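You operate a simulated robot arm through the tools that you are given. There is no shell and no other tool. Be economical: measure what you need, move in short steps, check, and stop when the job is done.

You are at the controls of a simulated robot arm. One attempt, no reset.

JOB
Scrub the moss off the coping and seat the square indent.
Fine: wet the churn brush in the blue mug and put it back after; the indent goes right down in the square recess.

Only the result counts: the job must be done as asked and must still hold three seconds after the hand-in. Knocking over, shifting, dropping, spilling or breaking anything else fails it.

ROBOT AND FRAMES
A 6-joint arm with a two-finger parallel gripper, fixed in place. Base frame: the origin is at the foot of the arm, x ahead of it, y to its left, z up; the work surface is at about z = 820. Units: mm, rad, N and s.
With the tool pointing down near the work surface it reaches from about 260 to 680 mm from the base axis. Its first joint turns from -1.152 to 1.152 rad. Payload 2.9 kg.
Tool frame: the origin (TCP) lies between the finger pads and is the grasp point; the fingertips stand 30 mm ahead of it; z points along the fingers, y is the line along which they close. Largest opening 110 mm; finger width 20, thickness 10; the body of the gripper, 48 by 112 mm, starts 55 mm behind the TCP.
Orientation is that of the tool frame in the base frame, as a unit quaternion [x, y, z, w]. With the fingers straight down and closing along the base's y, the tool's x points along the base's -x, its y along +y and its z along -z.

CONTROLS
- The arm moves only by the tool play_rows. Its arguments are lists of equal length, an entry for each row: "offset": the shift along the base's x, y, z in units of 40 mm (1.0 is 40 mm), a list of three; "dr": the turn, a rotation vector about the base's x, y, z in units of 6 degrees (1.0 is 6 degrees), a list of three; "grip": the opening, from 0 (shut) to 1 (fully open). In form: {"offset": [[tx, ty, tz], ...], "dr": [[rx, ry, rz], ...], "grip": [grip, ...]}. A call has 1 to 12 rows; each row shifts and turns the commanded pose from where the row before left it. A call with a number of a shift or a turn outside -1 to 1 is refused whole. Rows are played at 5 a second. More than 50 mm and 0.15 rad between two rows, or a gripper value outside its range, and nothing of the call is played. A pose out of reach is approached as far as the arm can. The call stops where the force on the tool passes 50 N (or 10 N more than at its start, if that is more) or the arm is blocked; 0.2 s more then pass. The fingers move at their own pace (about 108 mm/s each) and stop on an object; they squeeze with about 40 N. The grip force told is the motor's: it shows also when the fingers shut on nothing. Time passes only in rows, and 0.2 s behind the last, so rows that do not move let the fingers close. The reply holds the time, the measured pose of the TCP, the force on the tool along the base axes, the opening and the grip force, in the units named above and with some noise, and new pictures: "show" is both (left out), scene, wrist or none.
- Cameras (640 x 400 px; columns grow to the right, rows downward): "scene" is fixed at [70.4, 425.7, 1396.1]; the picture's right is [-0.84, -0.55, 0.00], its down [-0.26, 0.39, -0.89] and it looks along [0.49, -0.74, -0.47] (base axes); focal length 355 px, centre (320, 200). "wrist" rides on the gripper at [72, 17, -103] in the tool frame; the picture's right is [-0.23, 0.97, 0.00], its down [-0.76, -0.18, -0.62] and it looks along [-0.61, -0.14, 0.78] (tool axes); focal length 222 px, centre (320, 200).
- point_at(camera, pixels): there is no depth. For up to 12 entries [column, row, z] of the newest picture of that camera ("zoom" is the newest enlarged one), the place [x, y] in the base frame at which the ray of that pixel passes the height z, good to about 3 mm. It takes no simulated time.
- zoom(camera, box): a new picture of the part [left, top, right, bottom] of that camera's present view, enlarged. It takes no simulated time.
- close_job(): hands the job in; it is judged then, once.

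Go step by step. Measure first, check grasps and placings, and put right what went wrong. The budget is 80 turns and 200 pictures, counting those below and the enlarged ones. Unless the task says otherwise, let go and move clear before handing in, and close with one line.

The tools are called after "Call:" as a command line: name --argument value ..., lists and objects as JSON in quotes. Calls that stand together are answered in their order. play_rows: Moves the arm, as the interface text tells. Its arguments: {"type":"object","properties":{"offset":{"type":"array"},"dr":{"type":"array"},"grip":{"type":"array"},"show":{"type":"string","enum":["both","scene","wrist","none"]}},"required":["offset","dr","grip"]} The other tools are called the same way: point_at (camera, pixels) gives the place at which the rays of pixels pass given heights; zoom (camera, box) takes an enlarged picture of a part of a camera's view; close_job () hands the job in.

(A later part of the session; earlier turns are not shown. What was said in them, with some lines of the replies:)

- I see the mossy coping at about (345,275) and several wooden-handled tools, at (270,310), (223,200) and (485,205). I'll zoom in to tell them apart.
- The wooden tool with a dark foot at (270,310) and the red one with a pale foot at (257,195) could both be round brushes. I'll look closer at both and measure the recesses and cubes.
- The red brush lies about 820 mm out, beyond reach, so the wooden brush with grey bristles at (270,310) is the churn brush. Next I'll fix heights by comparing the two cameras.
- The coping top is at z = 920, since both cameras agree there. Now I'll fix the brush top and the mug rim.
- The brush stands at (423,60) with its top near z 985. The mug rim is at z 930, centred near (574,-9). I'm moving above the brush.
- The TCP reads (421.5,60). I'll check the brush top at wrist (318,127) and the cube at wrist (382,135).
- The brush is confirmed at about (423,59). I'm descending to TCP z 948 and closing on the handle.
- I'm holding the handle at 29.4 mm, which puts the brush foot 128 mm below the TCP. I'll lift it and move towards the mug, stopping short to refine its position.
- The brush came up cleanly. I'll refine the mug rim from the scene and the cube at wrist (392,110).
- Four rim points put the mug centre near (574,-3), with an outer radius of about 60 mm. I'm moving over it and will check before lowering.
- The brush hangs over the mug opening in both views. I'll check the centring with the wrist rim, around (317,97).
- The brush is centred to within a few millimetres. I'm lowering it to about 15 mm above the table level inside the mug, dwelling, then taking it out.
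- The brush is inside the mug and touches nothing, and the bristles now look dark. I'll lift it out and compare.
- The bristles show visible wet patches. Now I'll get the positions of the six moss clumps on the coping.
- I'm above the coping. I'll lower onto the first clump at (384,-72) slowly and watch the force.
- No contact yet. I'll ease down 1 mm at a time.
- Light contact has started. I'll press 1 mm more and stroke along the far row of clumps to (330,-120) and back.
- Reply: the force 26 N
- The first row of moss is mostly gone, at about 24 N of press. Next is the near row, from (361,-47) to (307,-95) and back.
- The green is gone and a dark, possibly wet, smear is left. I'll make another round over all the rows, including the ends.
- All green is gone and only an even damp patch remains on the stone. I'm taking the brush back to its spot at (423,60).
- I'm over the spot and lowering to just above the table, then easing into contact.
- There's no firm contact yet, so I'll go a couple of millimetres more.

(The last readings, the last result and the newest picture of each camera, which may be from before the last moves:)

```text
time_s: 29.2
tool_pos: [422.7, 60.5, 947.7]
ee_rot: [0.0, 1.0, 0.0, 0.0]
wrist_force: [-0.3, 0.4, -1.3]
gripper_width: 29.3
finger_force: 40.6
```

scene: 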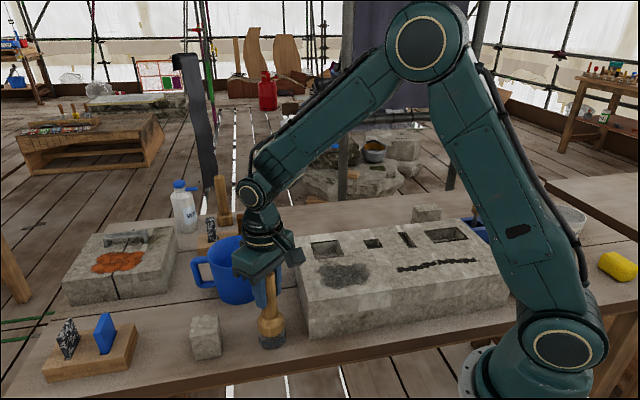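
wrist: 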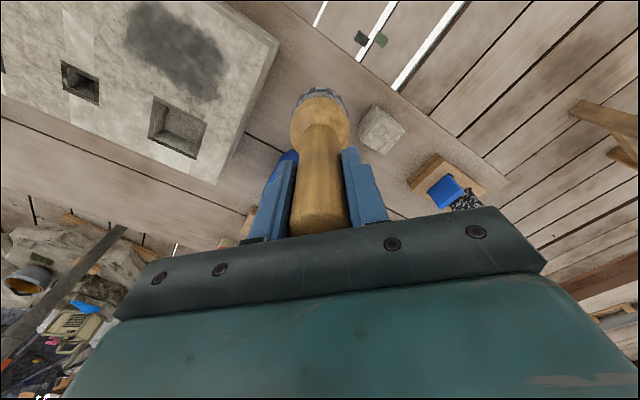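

I'm back at the pick-up height, within 1 mm of it. I'll release and rise.

Call:
play_rows --offset '[[0, 0, -0.015], [0, 0, 0], [0, 0, 0], [0, 0, 0], [0, 0, 0], [0, 0, 0.7], [0, 0, 0.9], [0, 0, 0.9], [0, 0, 0.9], [0, 0, 0.6], [0, 0, 0]]' --dr '[[0, 0, 0], [0, 0, 0], [0, 0, 0], [0, 0, 0], [0, 0, 0], [0, 0, 0], [0, 0, 0], [0, 0, 0], [0, 0, 0], [0, 0, 0], [0, 0, 0]]' --grip '[0, 0.6, 1, 1, 1, 1, 1, 1, 1, 1, 1]'

Call:
zoom --camera "scene" --box '[170, 290, 290, 365]'

Call:
zoom --camera "wrist" --box '[280, 60, 440, 160]'

```text
time_s: 31.6
tool_pos: [423.2, 59.0, 1107.9]
ee_rot: [-0.001, 1.0, 0.0, 0.0]
wrist_force: [-0.4, -0.7, 0.4]
gripper_width: 109.9
finger_force: 0.1
```

scene: 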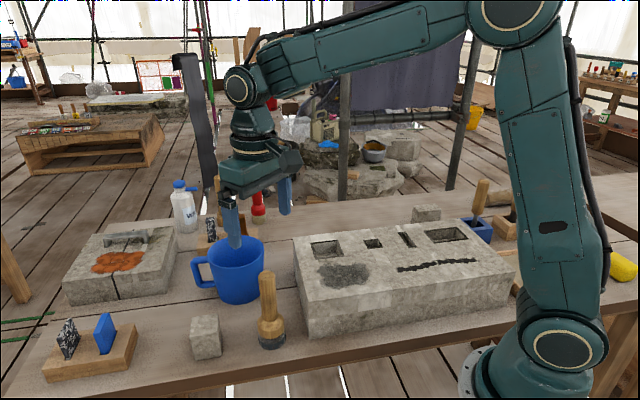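
wrist: 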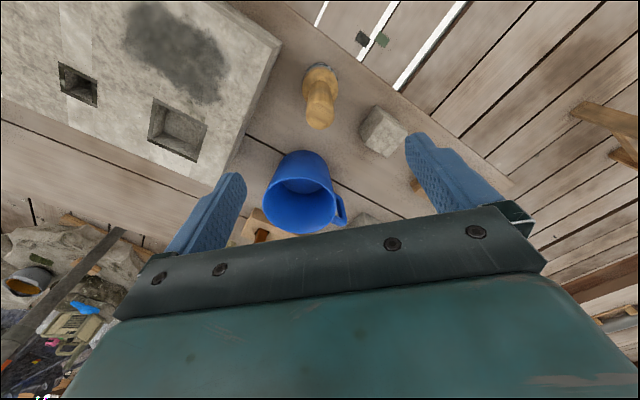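

```text
5.33 times, centred on (230, 328) of scene
```

zoom: 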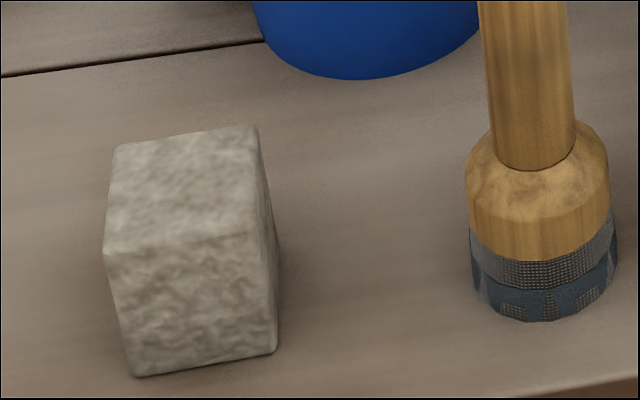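

```text
4.00 times, centred on (360, 110) of wrist
```

zoom: 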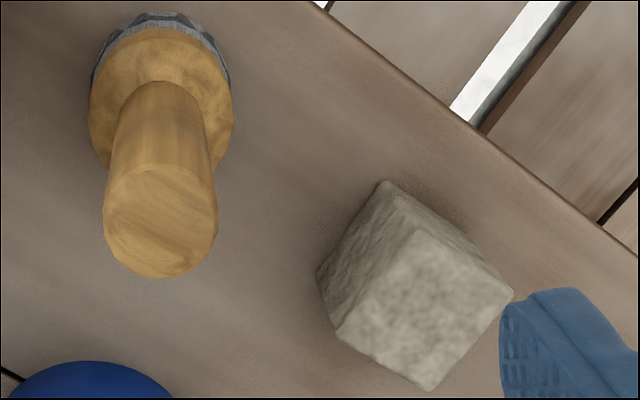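

The brush stands back in place. Now I'll measure the cube's top and bottom corners from both cameras.

Call:
point_at --camera "wrist" --pixels '[[383, 116.3, 870], [408.3, 133, 870], [387.5, 157.5, 870], [364.5, 143.3, 870], [383, 116.3, 880], [408.3, 133, 880], [387.5, 157.5, 880], [364.5, 143.3, 880], [375.5, 105.5, 820], [359.5, 127.5, 820]]'

Call:
point_at --camera "scene" --pixels '[[191.6, 317.7, 870], [217.8, 313.9, 870], [219.1, 334, 870], [189.3, 338.3, 870], [191.6, 317.7, 880], [217.8, 313.9, 880], [219.1, 334, 880], [189.3, 338.3, 880], [195.7, 361.2, 820], [221.6, 356.1, 820]]'

```text
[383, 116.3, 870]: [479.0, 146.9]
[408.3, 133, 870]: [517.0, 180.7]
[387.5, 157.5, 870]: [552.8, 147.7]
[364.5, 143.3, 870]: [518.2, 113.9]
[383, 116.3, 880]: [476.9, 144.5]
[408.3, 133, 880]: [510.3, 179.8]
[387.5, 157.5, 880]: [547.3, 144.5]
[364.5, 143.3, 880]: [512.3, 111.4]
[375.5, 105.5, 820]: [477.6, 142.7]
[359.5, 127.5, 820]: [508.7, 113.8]
```

```text
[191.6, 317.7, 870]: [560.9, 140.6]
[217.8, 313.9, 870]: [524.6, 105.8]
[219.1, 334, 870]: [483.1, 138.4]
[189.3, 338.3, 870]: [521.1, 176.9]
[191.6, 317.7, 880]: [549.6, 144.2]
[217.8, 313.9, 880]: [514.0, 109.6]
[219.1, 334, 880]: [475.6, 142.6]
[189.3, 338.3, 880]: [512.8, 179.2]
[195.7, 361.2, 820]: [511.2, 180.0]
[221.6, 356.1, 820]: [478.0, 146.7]
```

The cube's top is at z≈880, its side about 50 mm and its centre (512,144.5), turned 45°. I'm moving above it and turning the tool -45°, so that the fingers close along (1,1).

Call:
play_rows --offset '[[0.279, 0.267, 0], [0.279, 0.267, 0], [0.279, 0.267, 0], [0.279, 0.267, 0], [0.279, 0.267, 0], [0.279, 0.267, 0], [0.279, 0.267, 0], [0.279, 0.267, 0], [0, 0, 0]]' --dr '[[0, 0, -0.9375], [0, 0, -0.9375], [0, 0, -0.9375], [0, 0, -0.9375], [0, 0, -0.9375], [0, 0, -0.9375], [0, 0, -0.9375], [0, 0, -0.9375], [0, 0, 0]]' --grip '[1, 1, 1, 1, 1, 1, 1, 1, 1]'

Call:
zoom --camera "wrist" --box '[240, 40, 400, 140]'

Call:
zoom --camera "scene" --box '[290, 225, 410, 300]'

```text
time_s: 33.6
tool_pos: [514.7, 145.3, 1107.7]
ee_rot: [0.383, 0.924, 0.0, 0.0]
wrist_force: [-0.4, -0.4, 0.1]
gripper_width: 109.9
finger_force: 0.0
```

scene: 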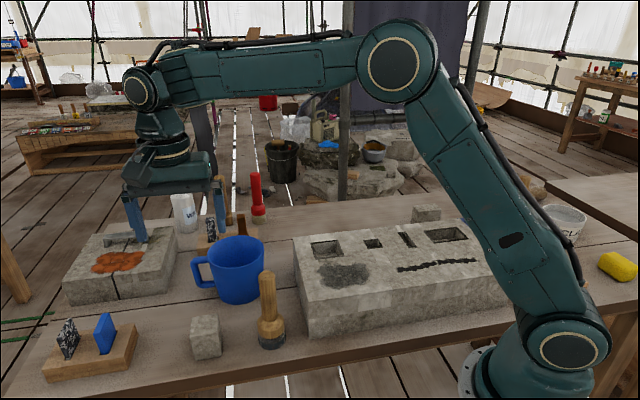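
wrist: 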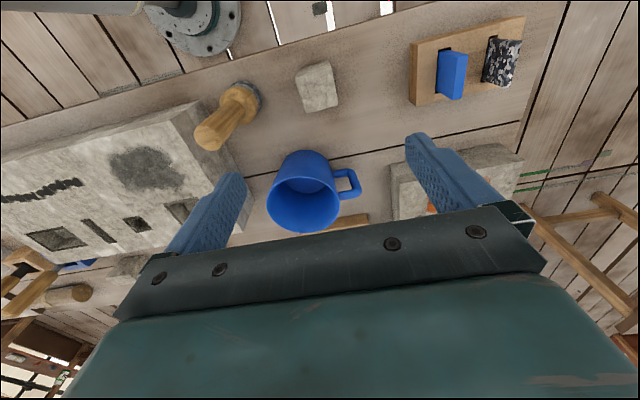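

```text
4.00 times, centred on (320, 90) of wrist
```

zoom: 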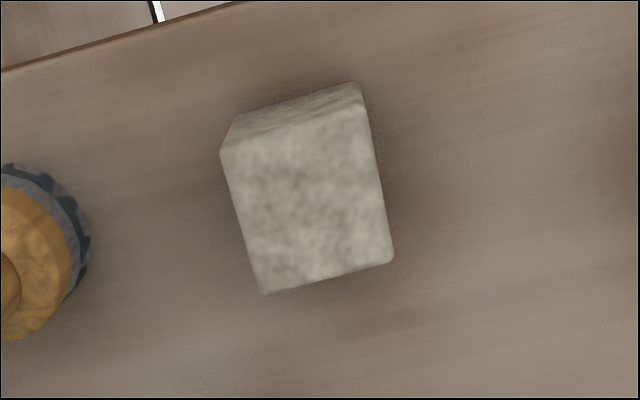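

```text
5.33 times, centred on (350, 262) of scene
```

zoom: 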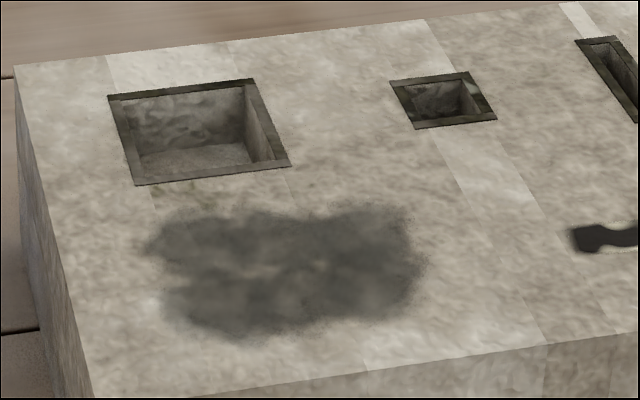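

The cube is in view with its faces nearly parallel to the fingers. I'll get its centre and yaw from this picture, and look at the greenish specks by the recess.

Call:
point_at --camera "wrist" --pixels '[[295.5, 78.3, 880], [331.3, 65.8, 880], [338, 104.5, 880], [306.3, 113.3, 880]]'

Call:
zoom --camera "scene" --box '[305, 235, 353, 265]'

```text
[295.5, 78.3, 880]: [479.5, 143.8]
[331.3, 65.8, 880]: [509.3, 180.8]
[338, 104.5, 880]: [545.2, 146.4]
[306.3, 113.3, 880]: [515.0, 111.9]
```

```text
13.33 times, centred on (329, 250) of scene
```

zoom: 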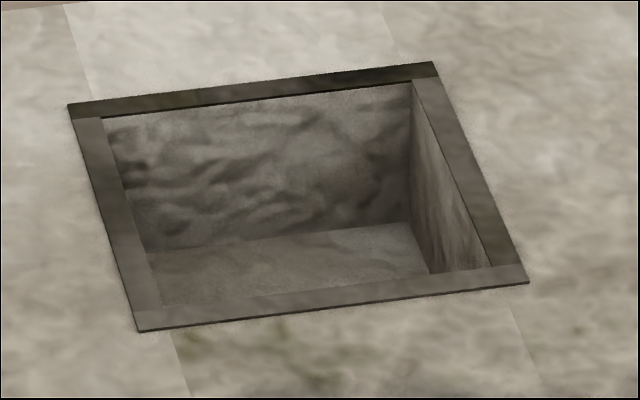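

The recess has a thin dark frame with the opening inside it. I'll measure the opening's corners and the outer frame at z 920.

Call:
point_at --camera "scene" --pixels '[[312.9, 243.85, 920], [335.9, 241.15, 920], [341.75, 255.0, 920], [317.0, 258.1, 920], [310.1, 242.7, 920], [337.5, 239.65, 920], [344.6, 256.15, 920], [315.5, 259.8, 920], [331, 252, 880], [331, 252, 890], [320, 270, 920]]'

Call:
zoom --camera "scene" --box '[305, 255, 377, 300]'

```text
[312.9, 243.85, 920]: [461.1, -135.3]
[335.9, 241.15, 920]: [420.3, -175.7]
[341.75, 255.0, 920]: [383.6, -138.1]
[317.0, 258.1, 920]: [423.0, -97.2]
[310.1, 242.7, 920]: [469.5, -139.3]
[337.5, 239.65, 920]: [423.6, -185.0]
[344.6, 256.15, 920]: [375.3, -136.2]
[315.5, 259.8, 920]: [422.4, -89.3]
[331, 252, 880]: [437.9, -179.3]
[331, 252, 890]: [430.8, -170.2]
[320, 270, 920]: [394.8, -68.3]
```

```text
8.89 times, centred on (341, 278) of scene
```

zoom: 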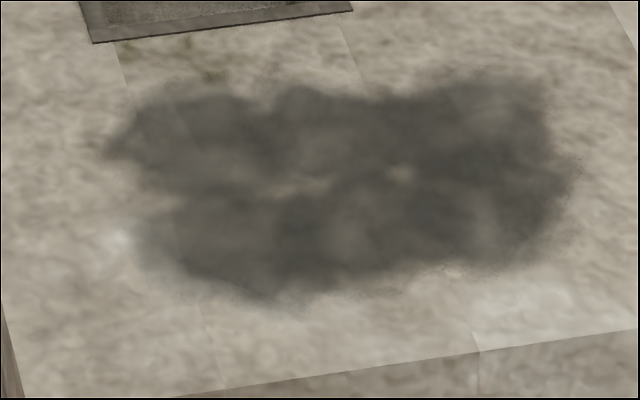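

The opening is about 55 mm at 45°, centred (422,-136.6), and the recess is roughly 30 mm deep. I'm descending to grip the upper 25 mm of the cube.

Call:
play_rows --offset '[[-0.03, 0, -0.8], [0, 0, -0.8], [0, 0, -0.8], [0, 0, -0.8], [0, 0, -0.8], [0, 0, -0.8], [0, 0, -0.6], [0, 0, -0.18], [0, 0, 0]]' --dr '[[0, 0, 0], [0, 0, 0], [0, 0, 0], [0, 0, 0], [0, 0, 0], [0, 0, 0], [0, 0, 0], [0, 0, 0], [0, 0, 0]]' --grip '[1, 1, 1, 1, 1, 1, 1, 1, 1]'

Call:
zoom --camera "scene" --box '[140, 270, 300, 370]'

```text
time_s: 35.6
tool_pos: [512.4, 146.2, 884.5]
ee_rot: [0.383, 0.924, 0.0, 0.0]
wrist_force: [-0.8, -0.5, 0.1]
gripper_width: 110.1
finger_force: 0.0
```

scene: 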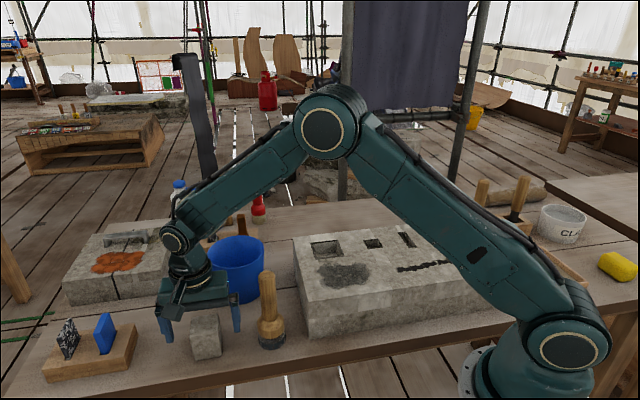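
wrist: 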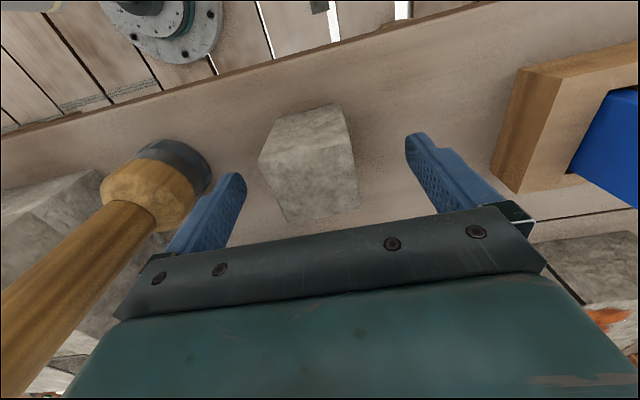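

```text
4.00 times, centred on (220, 320) of scene
```

zoom: 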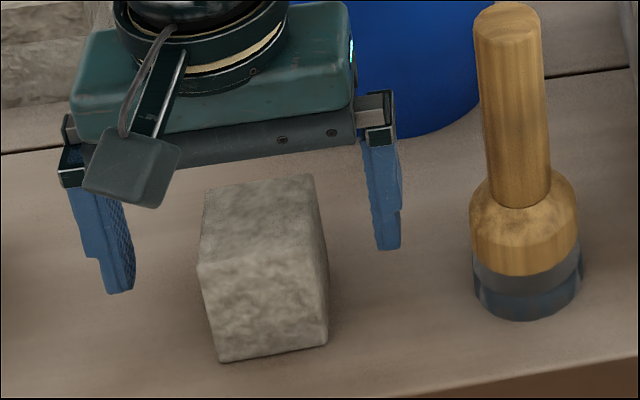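

The fingers straddle the cube clear of everything. Closing.

Call:
play_rows --offset '[[0, 0, 0], [0, 0, 0], [0, 0, 0], [0, 0, 0]]' --dr '[[0, 0, 0], [0, 0, 0], [0, 0, 0], [0, 0, 0]]' --grip '[0.5, 0.2, 0.2, 0.2]'

Call:
zoom --camera "scene" --box '[140, 270, 300, 370]'

```text
time_s: 36.6
tool_pos: [513.9, 144.0, 884.6]
ee_rot: [0.383, 0.924, 0.0, 0.0]
wrist_force: [-0.8, -0.5, -0.4]
gripper_width: 49.9
finger_force: 40.2
```

scene: 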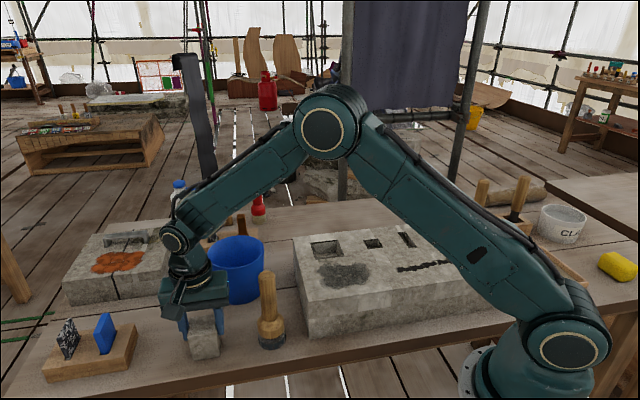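
wrist: 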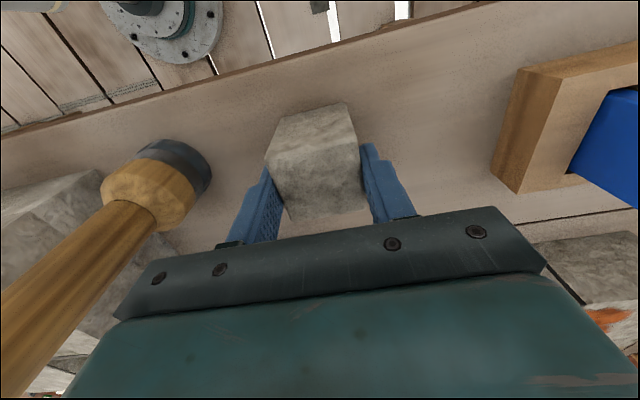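

```text
4.00 times, centred on (220, 320) of scene
```

zoom: 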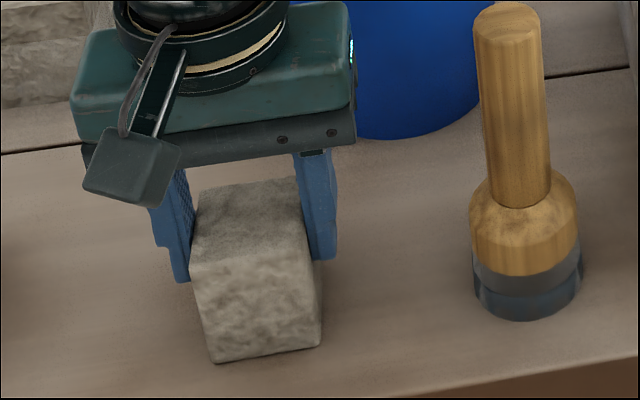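

The grip is square at 49.9 mm. I'll lift straight up to TCP 1090, then travel over to the recess.

Call:
play_rows --offset '[[0, 0, 0.4], [0, 0, 0.8], [0, 0, 0.8], [0, 0, 0.8], [0, 0, 0.8], [0, 0, 0.8], [0, 0, 0.75], [0, 0, 0]]' --dr '[[0, 0, 0], [0, 0, 0], [0, 0, 0], [0, 0, 0], [0, 0, 0], [0, 0, 0], [0, 0, 0], [0, 0, 0]]' --grip '[0.2, 0.2, 0.2, 0.2, 0.2, 0.2, 0.2, 0.2]' --show "none"

Call:
play_rows --offset '[[-0.285, -0.88, 0], [-0.285, -0.88, 0], [-0.285, -0.88, 0], [-0.285, -0.88, 0], [-0.285, -0.88, 0], [-0.285, -0.88, 0], [-0.285, -0.88, 0], [-0.285, -0.88, 0], [0, 0, 0]]' --dr '[[0, 0, 0], [0, 0, 0], [0, 0, 0], [0, 0, 0], [0, 0, 0], [0, 0, 0], [0, 0, 0], [0, 0, 0], [0, 0, 0]]' --grip '[0.2, 0.2, 0.2, 0.2, 0.2, 0.2, 0.2, 0.2, 0.2]'

Call:
zoom --camera "wrist" --box '[230, 60, 410, 240]'

```text
time_s: 38.4
tool_pos: [510.7, 144.0, 1091.0]
ee_rot: [0.382, 0.924, 0.0, 0.0]
wrist_force: [-1.3, -0.5, -3.3]
gripper_width: 49.7
finger_force: 40.0
```

```text
time_s: 40.4
tool_pos: [419.2, -138.2, 1092.6]
ee_rot: [0.382, 0.924, 0.0, 0.001]
wrist_force: [0.2, 0.7, -3.4]
gripper_width: 49.7
finger_force: 40.0
```

scene: 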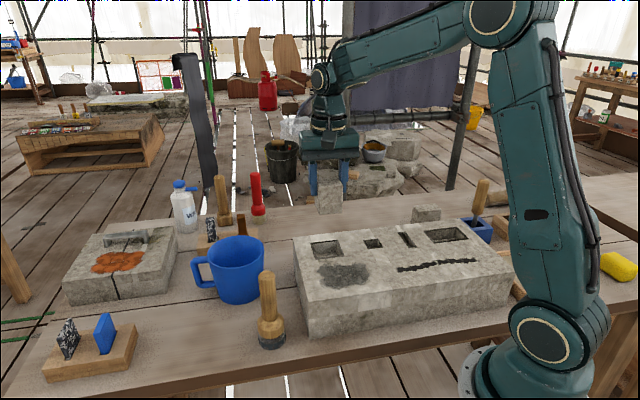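
wrist: 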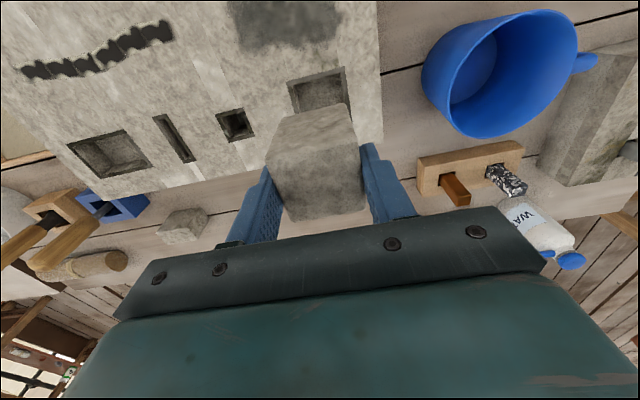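

```text
2.22 times, centred on (320, 150) of wrist
```

zoom: 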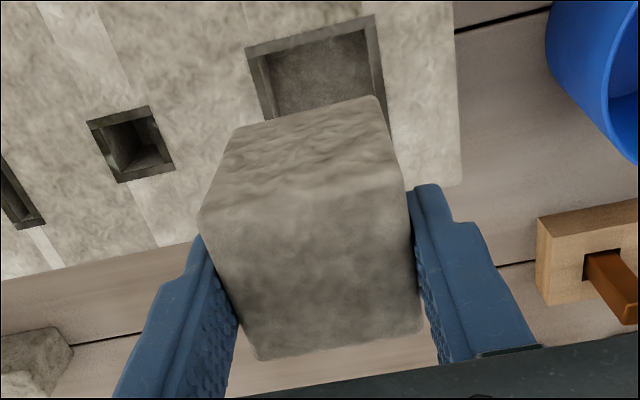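

The cube hangs over the recess, whose frame shows behind it at wrist (320,90). I'll lower it to about 12 mm above the stone and compare edges.

Call:
play_rows --offset '[[0.04, 0.03, -0.7], [0, 0, -0.7], [0, 0, -0.5], [0, 0, -0.2], [0, 0, 0]]' --dr '[[0, 0, 0], [0, 0, 0], [0, 0, 0], [0, 0, 0], [0, 0, 0]]' --grip '[0.2, 0.2, 0.2, 0.2, 0.2]'

Call:
zoom --camera "wrist" --box '[260, 60, 380, 140]'

Call:
zoom --camera "scene" --box '[295, 210, 359, 266]'

```text
time_s: 41.6
tool_pos: [422.2, -134.8, 1007.8]
ee_rot: [0.383, 0.924, 0.0, 0.0]
wrist_force: [-0.1, 0.0, -4.0]
gripper_width: 49.6
finger_force: 39.5
```

scene: 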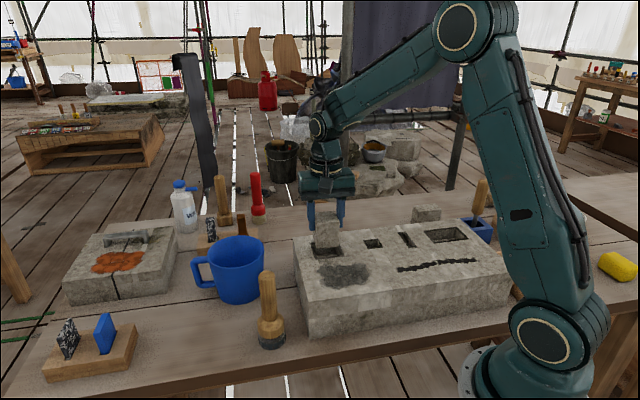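
wrist: 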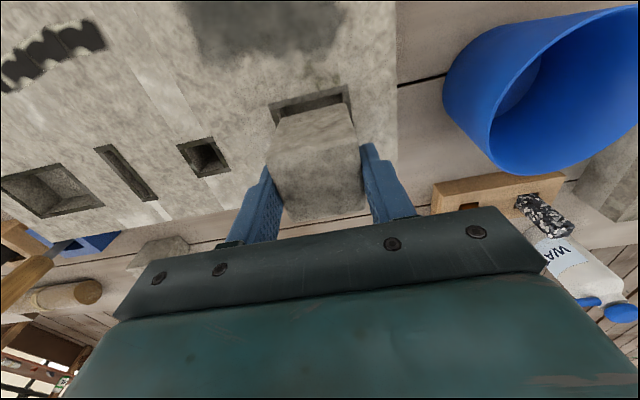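

```text
5.00 times, centred on (320, 100) of wrist
```

zoom: 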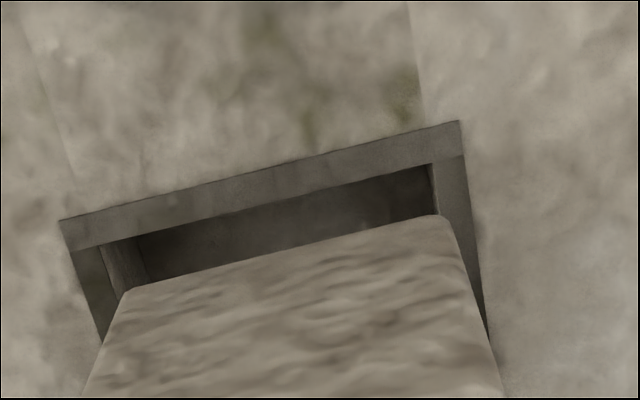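

```text
7.14 times, centred on (327, 238) of scene
```

zoom: 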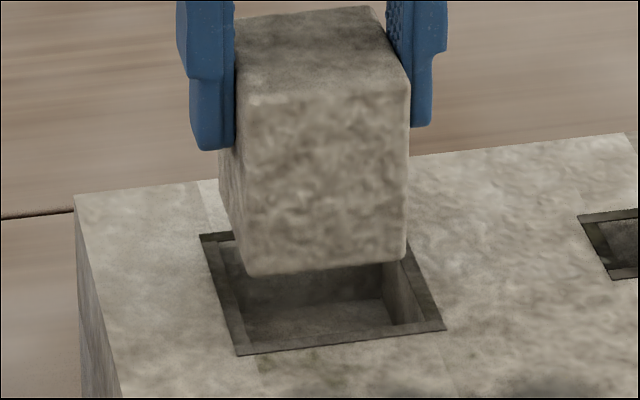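

The cube bottom is about 23 mm above the stone. I'll compare its bottom front corners with the frame's corners in both views.

Call:
point_at --camera "wrist" --pixels '[[280.4, 118, 943], [344, 103, 943], [267.6, 104.4, 920], [348, 84.2, 920], [276.6, 109, 920], [342, 93, 920], [353.5, 126, 920]]'

Call:
point_at --camera "scene" --pixels '[[316.9, 248.5, 943], [338.9, 246.4, 943], [315.7, 259.8, 920], [344.5, 256.2, 920], [310, 242.8, 920]]'

```text
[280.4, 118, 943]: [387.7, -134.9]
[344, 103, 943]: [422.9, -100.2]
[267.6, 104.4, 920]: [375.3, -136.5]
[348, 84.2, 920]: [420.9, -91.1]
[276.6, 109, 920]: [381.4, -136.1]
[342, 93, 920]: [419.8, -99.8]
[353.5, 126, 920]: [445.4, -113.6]
```

```text
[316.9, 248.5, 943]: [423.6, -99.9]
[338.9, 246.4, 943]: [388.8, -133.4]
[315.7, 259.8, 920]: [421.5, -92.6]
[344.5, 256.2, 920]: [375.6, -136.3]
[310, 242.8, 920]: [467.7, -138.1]
```

Cube and recess yaw agree (about 44°), but the cube sits about 2.4 mm too far along (+x,+y). I'll correct that and lower to just at the rim.

Call:
play_rows --offset '[[-0.043, -0.045, 0], [0, 0, -0.25], [0, 0, -0.2], [0, 0, 0]]' --dr '[[0, 0, 0], [0, 0, 0], [0, 0, 0], [0, 0, 0]]' --grip '[0.2, 0.2, 0.2, 0.2]'

Call:
zoom --camera "wrist" --box '[260, 60, 380, 140]'

Call:
zoom --camera "scene" --box '[295, 210, 359, 266]'

```text
time_s: 42.6
tool_pos: [419.6, -136.4, 990.0]
ee_rot: [0.382, 0.924, 0.0, 0.001]
wrist_force: [-0.7, -0.4, -3.0]
gripper_width: 49.9
finger_force: 40.0
```

scene: 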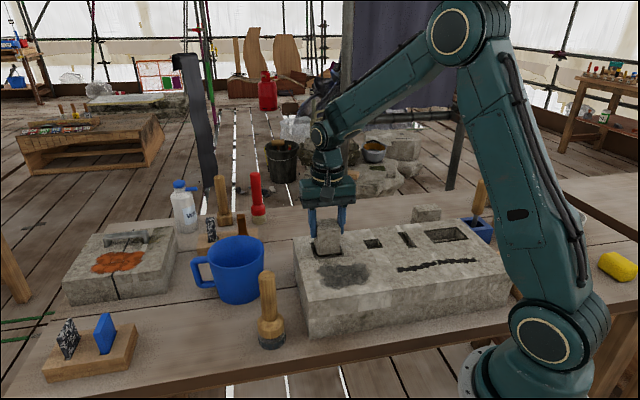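
wrist: 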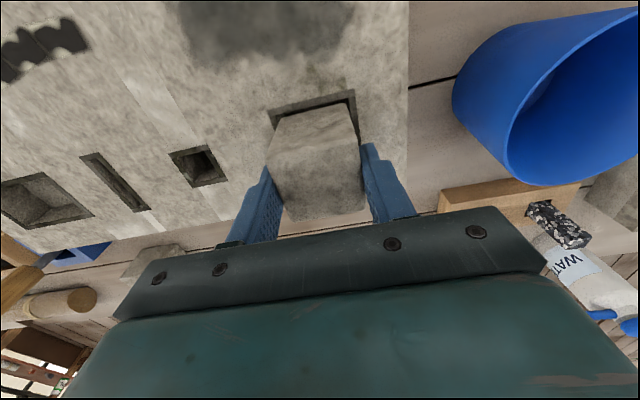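

```text
5.00 times, centred on (320, 100) of wrist
```

zoom: 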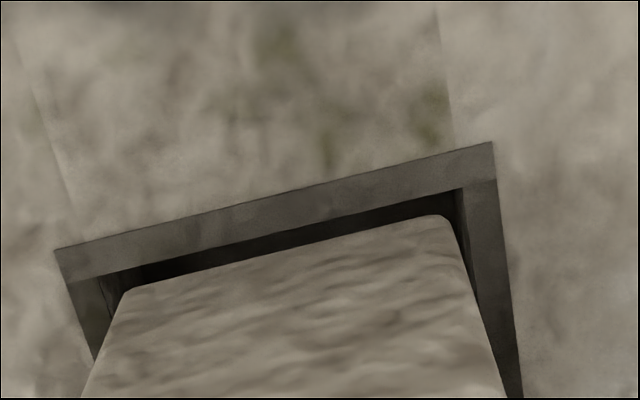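

```text
7.14 times, centred on (327, 238) of scene
```

zoom: 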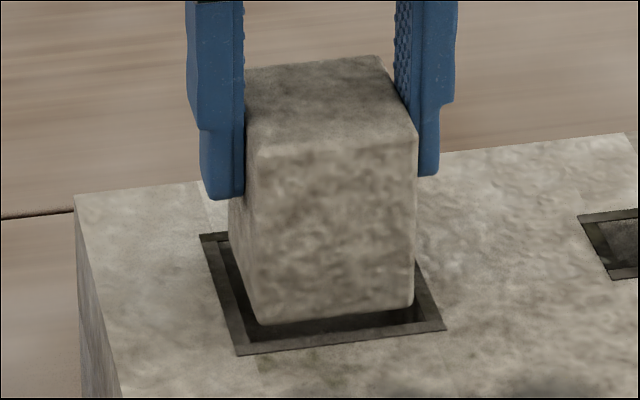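

The gaps to the frame look even on the left, right and front, about 2–3 mm each. I'm lowering in small steps.

Call:
play_rows --offset '[[0, 0, -0.1], [0, 0, -0.1], [0, 0, -0.1], [0, 0, -0.1], [0, 0, 0]]' --dr '[[0, 0, 0], [0, 0, 0], [0, 0, 0], [0, 0, 0], [0, 0, 0]]' --grip '[0.2, 0.2, 0.2, 0.2, 0.2]'

Call:
zoom --camera "scene" --box '[295, 210, 359, 266]'

```text
time_s: 43.8
tool_pos: [419.5, -136.5, 972.2]
ee_rot: [0.383, 0.924, -0.001, 0.0]
wrist_force: [0.4, -0.2, -3.4]
gripper_width: 49.6
finger_force: 39.8
```

scene: 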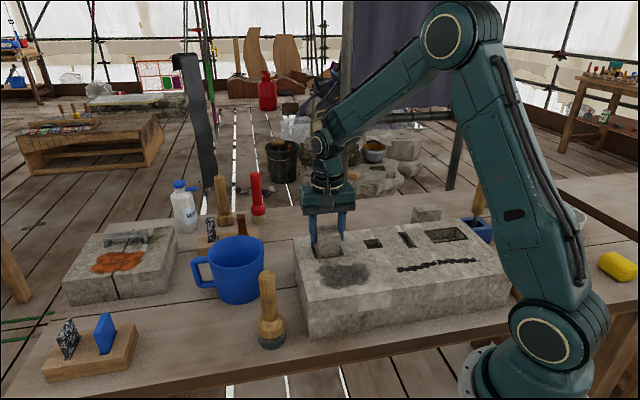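
wrist: 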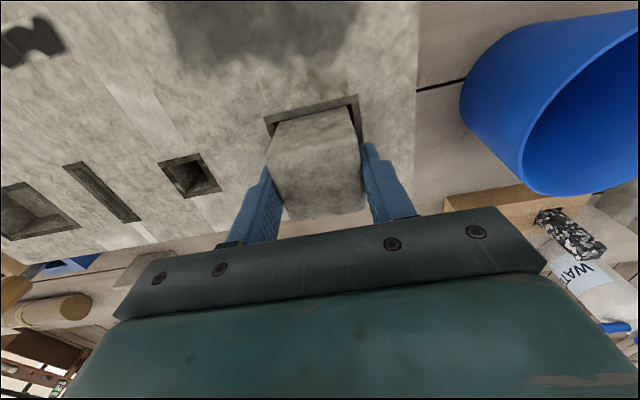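

```text
7.14 times, centred on (327, 238) of scene
```

zoom: 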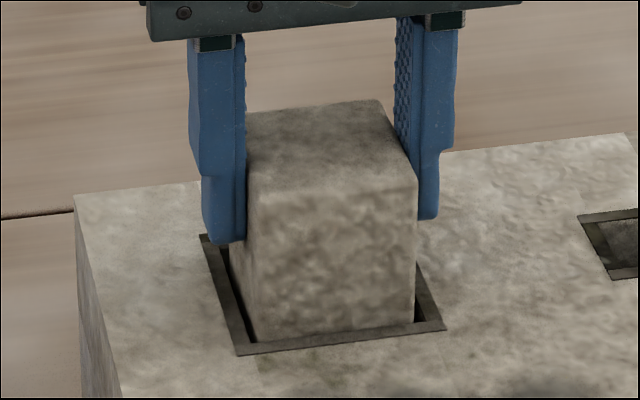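

The cube is about 12 mm into the recess with no side force. Continuing down.

Call:
play_rows --offset '[[0, 0, -0.08], [0, 0, -0.08], [0, 0, -0.08], [0, 0, -0.06], [0, 0, -0.05], [0, 0, 0]]' --dr '[[0, 0, 0], [0, 0, 0], [0, 0, 0], [0, 0, 0], [0, 0, 0], [0, 0, 0]]' --grip '[0.2, 0.2, 0.2, 0.2, 0.2, 0.2]'

Call:
zoom --camera "scene" --box '[295, 210, 359, 266]'

```text
time_s: 45.2
tool_pos: [421.3, -137.7, 958.9]
ee_rot: [0.383, 0.924, 0.002, 0.0]
wrist_force: [-0.3, 0.3, -3.6]
gripper_width: 49.7
finger_force: 40.2
```

scene: 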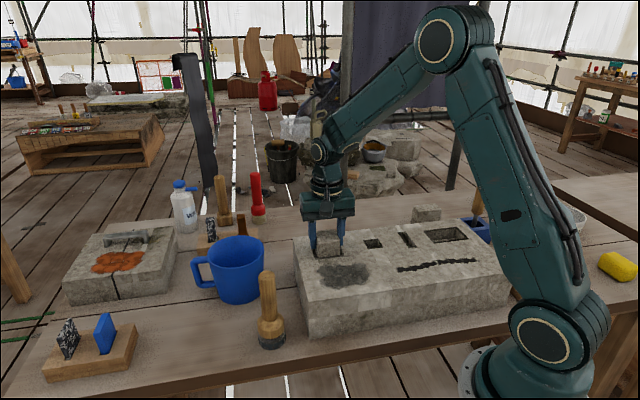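
wrist: 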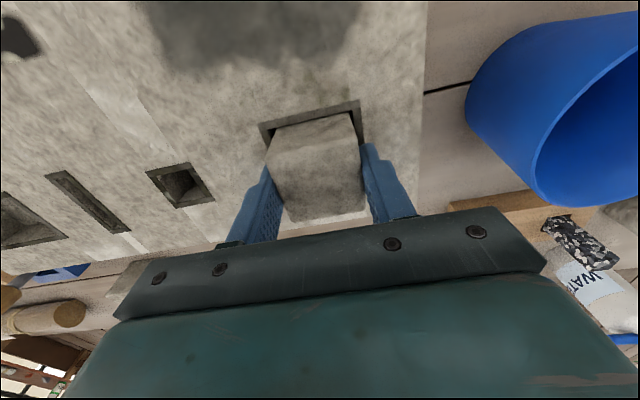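

```text
7.14 times, centred on (327, 238) of scene
```

zoom: 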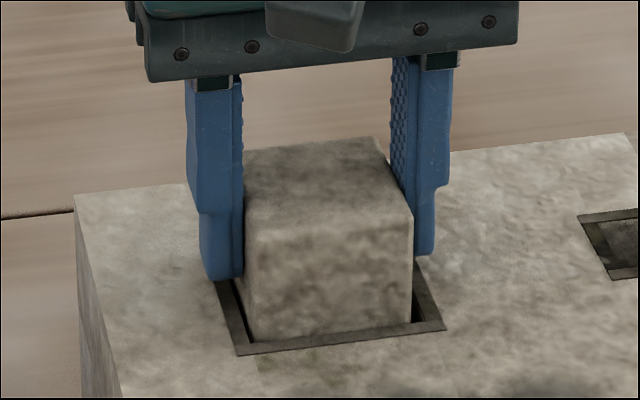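

The fingertips are about 9 mm above the stone and there's still no contact. I'll go 6 mm further in 1–2 mm steps.

Call:
play_rows --offset '[[0, 0, -0.04], [0, 0, -0.04], [0, 0, -0.03], [0, 0, -0.03], [0, 0, 0]]' --dr '[[0, 0, 0], [0, 0, 0], [0, 0, 0], [0, 0, 0], [0, 0, 0]]' --grip '[0.2, 0.2, 0.2, 0.2, 0.2]'

Call:
zoom --camera "scene" --box '[295, 210, 359, 266]'

```text
time_s: 46.4
tool_pos: [420.5, -136.1, 954.7]
ee_rot: [0.382, 0.924, 0.001, 0.001]
wrist_force: [-4.4, 2.7, 19.3]
gripper_width: 49.9
finger_force: 39.8
```

scene: 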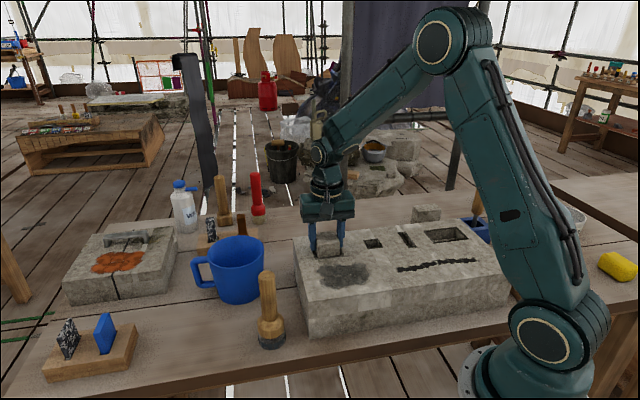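
wrist: 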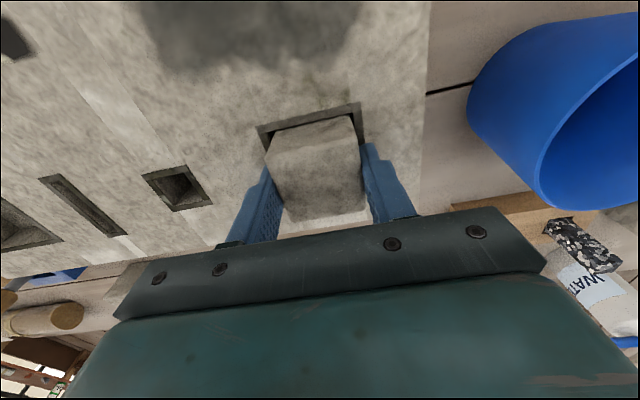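

```text
7.14 times, centred on (327, 238) of scene
```

zoom: 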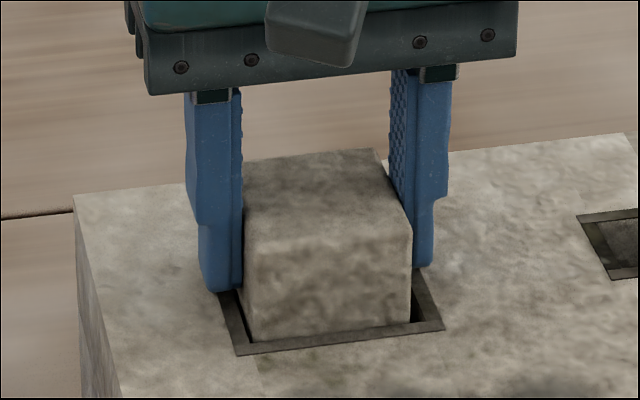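

There's a 19 N floor contact at bottom z≈890, which matches the 30 mm depth, so it's seated. I'll release and rise.

Call:
play_rows --offset '[[0, 0, 0.03], [0, 0, 0], [0, 0, 0], [0, 0, 0.4], [0, 0, 0.8], [0, 0, 0.9], [0, 0, 0.9], [0, 0, 0]]' --dr '[[0, 0, 0], [0, 0, 0], [0, 0, 0], [0, 0, 0], [0, 0, 0], [0, 0, 0], [0, 0, 0], [0, 0, 0]]' --grip '[0.2, 0.65, 0.8, 0.8, 0.8, 0.8, 0.8, 0.8]'

Call:
zoom --camera "scene" --box '[295, 210, 359, 266]'

Call:
zoom --camera "wrist" --box '[230, 40, 390, 140]'

```text
time_s: 48.2
tool_pos: [421.6, -135.6, 1075.2]
ee_rot: [0.383, 0.924, 0.001, 0.001]
wrist_force: [0.4, -0.6, -0.5]
gripper_width: 88.1
finger_force: 0.0
```

scene: 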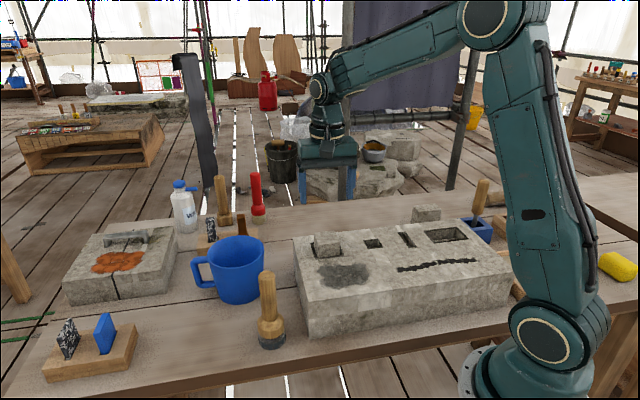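
wrist: 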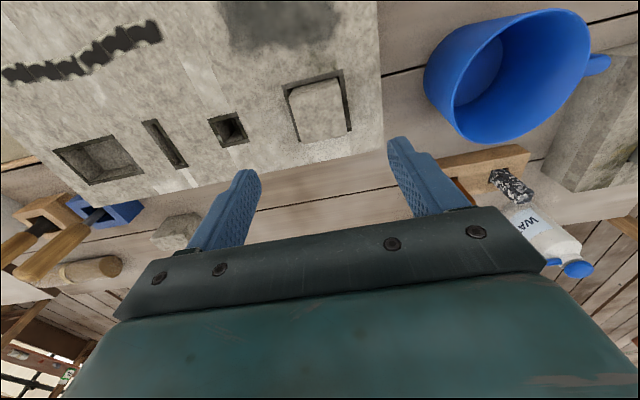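

```text
7.14 times, centred on (327, 238) of scene
```

zoom: 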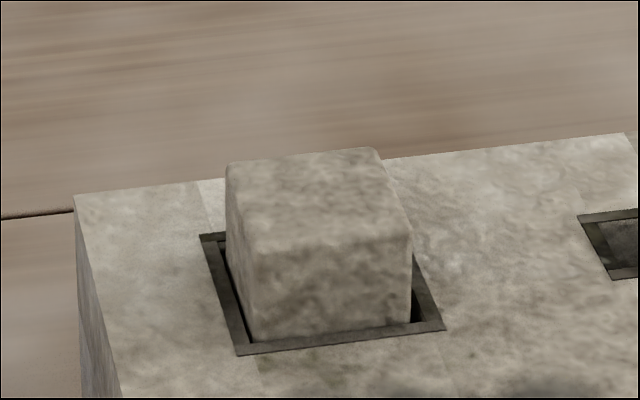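

```text
4.00 times, centred on (310, 90) of wrist
```

zoom: 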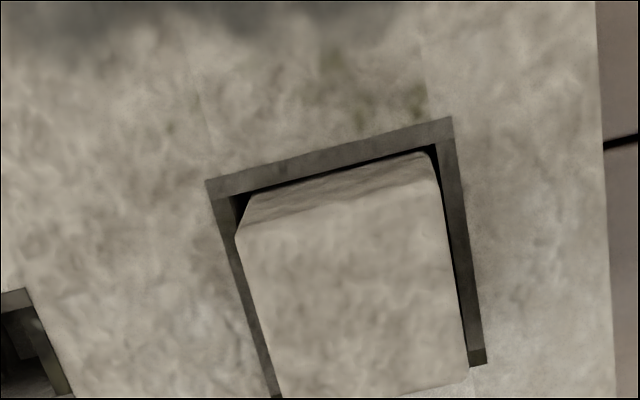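

The indent sits inside the frame, level. To be sure it's right down, I'll check its top height and then press gently from above with closed fingers.

Call:
point_at --camera "scene" --pixels '[[318.3, 245.2, 950], [339.5, 243, 950], [335, 231, 950], [314, 233, 950]]'

Call:
point_at --camera "wrist" --pixels '[[289, 98.3, 950], [338, 86, 950], [347, 131, 950]]'

Call:
play_rows --offset '[[0, 0, 0], [0, 0, 0], [0, 0, 0], [0, 0, -0.8], [0, 0, -0.8], [0, 0, -0.5], [0, 0, -0.15], [0, 0, 0]]' --dr '[[0, 0, 0], [0, 0, 0], [0, 0, 0], [0, 0, 0], [0, 0, 0], [0, 0, 0], [0, 0, 0], [0, 0, 0]]' --grip '[0.3, 0, 0, 0, 0, 0, 0, 0]'

```text
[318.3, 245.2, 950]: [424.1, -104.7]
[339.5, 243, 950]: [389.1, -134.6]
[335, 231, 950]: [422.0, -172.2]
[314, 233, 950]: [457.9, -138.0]
```

```text
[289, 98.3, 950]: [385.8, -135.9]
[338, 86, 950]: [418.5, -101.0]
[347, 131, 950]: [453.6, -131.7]
```

```text
time_s: 50.0
tool_pos: [421.9, -137.1, 986.3]
ee_rot: [0.383, 0.924, 0.0, 0.001]
wrist_force: [-0.4, 0.1, 0.8]
gripper_width: 0.0
finger_force: 37.7
```

scene: 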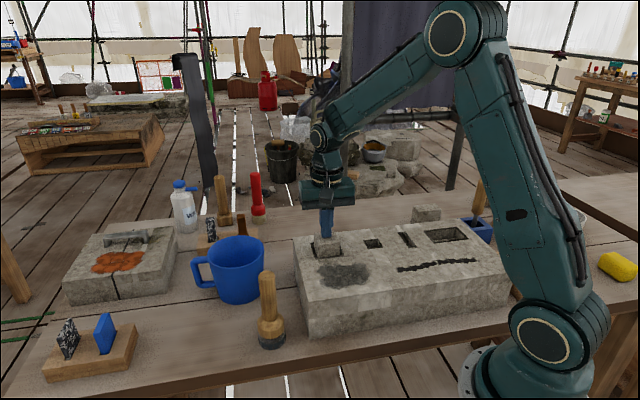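
wrist: 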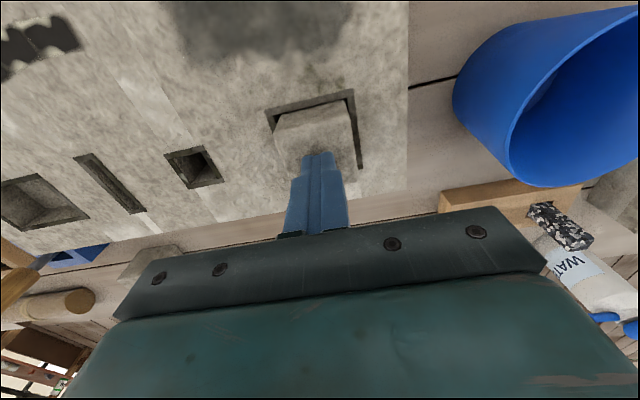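

The top is near z 948–950. I'll press down in 1 mm steps.

Call:
play_rows --offset '[[0, 0, -0.05], [0, 0, -0.05], [0, 0, -0.03], [0, 0, -0.03], [0, 0, -0.03], [0, 0, 0]]' --dr '[[0, 0, 0], [0, 0, 0], [0, 0, 0], [0, 0, 0], [0, 0, 0], [0, 0, 0]]' --grip '[0, 0, 0, 0, 0, 0]' --show "none"

```text
time_s: 50.8
tool_pos: [421.9, -136.9, 985.5]
ee_rot: [0.383, 0.924, 0.0, 0.002]
wrist_force: [-5.7, 1.2, 9.2]
gripper_width: 0.0
finger_force: 37.6
stopped in row 3: the force on the tool passed its limit (the readings are from after the stop); the commanded pose is now the measured one
```

The push met a solid stop at fingertip z≈955, with no sinking. I'll check the floor depth from the earlier picture, using the floor's back corners at scene (316,253.7) and (335.7,251.7).

Call:
point_at --camera "scene" --pixels '[[316, 253.75, 895], [316, 253.75, 890], [316, 253.75, 885], [335.75, 251.65, 895], [335.75, 251.65, 890], [335.75, 251.65, 885]]'

Call:
play_rows --offset '[[0, 0, 0.2], [0, 0, 0.8], [0, 0, 0.9], [0, 0, 0.9], [0, 0, 0]]' --dr '[[0, 0, 0], [0, 0, 0], [0, 0, 0], [0, 0, 0], [0, 0, 0]]' --grip '[0, 0, 0, 0, 0]'

Call:
zoom --camera "scene" --box '[295, 210, 359, 266]'

Call:
zoom --camera "wrist" --box '[250, 40, 410, 140]'

```text
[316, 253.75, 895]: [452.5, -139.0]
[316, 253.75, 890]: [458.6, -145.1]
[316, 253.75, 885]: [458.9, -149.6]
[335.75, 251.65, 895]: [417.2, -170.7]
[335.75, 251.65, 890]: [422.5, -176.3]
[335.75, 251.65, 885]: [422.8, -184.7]
```

```text
time_s: 52.0
tool_pos: [423.2, -135.8, 1098.0]
ee_rot: [0.382, 0.924, 0.0, 0.003]
wrist_force: [0.4, -0.1, 0.1]
gripper_width: 0.2
finger_force: 37.9
```

scene: 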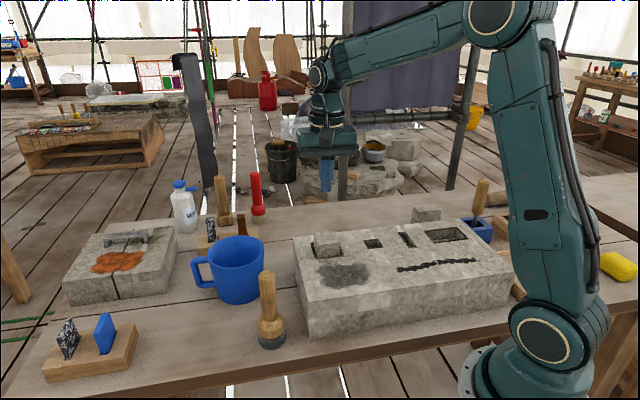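
wrist: 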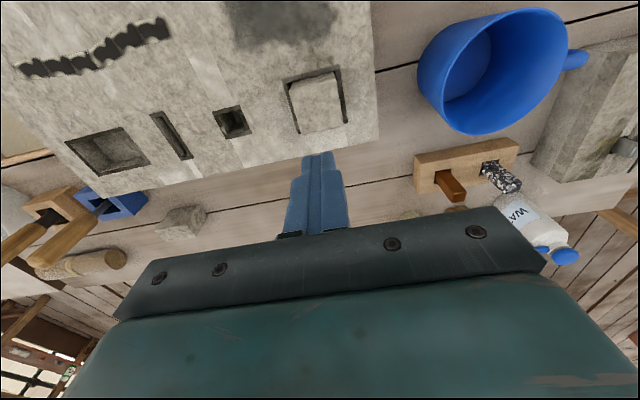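

```text
7.14 times, centred on (327, 238) of scene
```

zoom: 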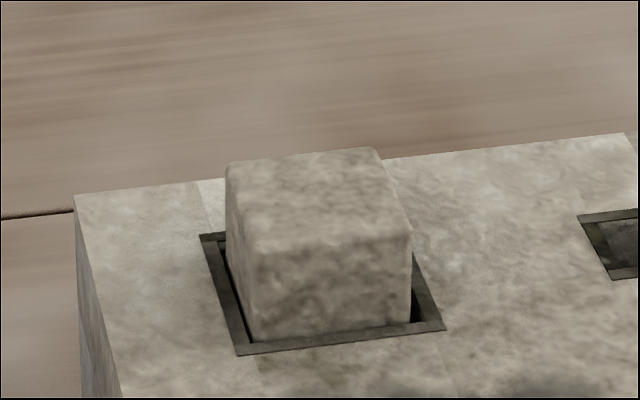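

```text
4.00 times, centred on (330, 90) of wrist
```

zoom: 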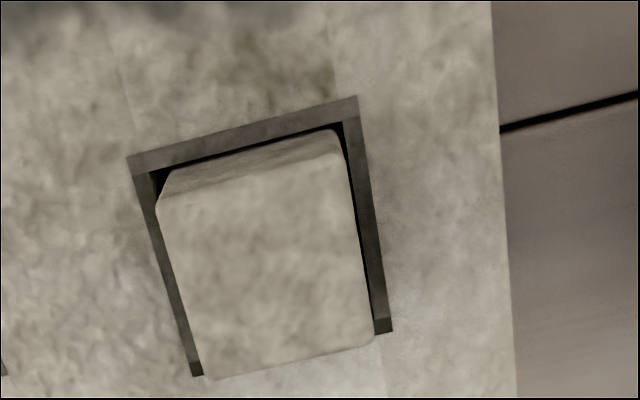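

The indent hasn't moved since the press. Its bottom is at about z 890, on the recess floor, and it's level inside the frame. The brush is back on its spot, the mug is upright and the arm is clear, so I'm handing in.

Call:
close_job

```text
The job is handed in.
```

I wetted the churn brush in the blue mug, scrubbed the moss off the coping, stood the brush back in its place and seated the square indent on the floor of the square recess; a damp patch still shows where the moss was.
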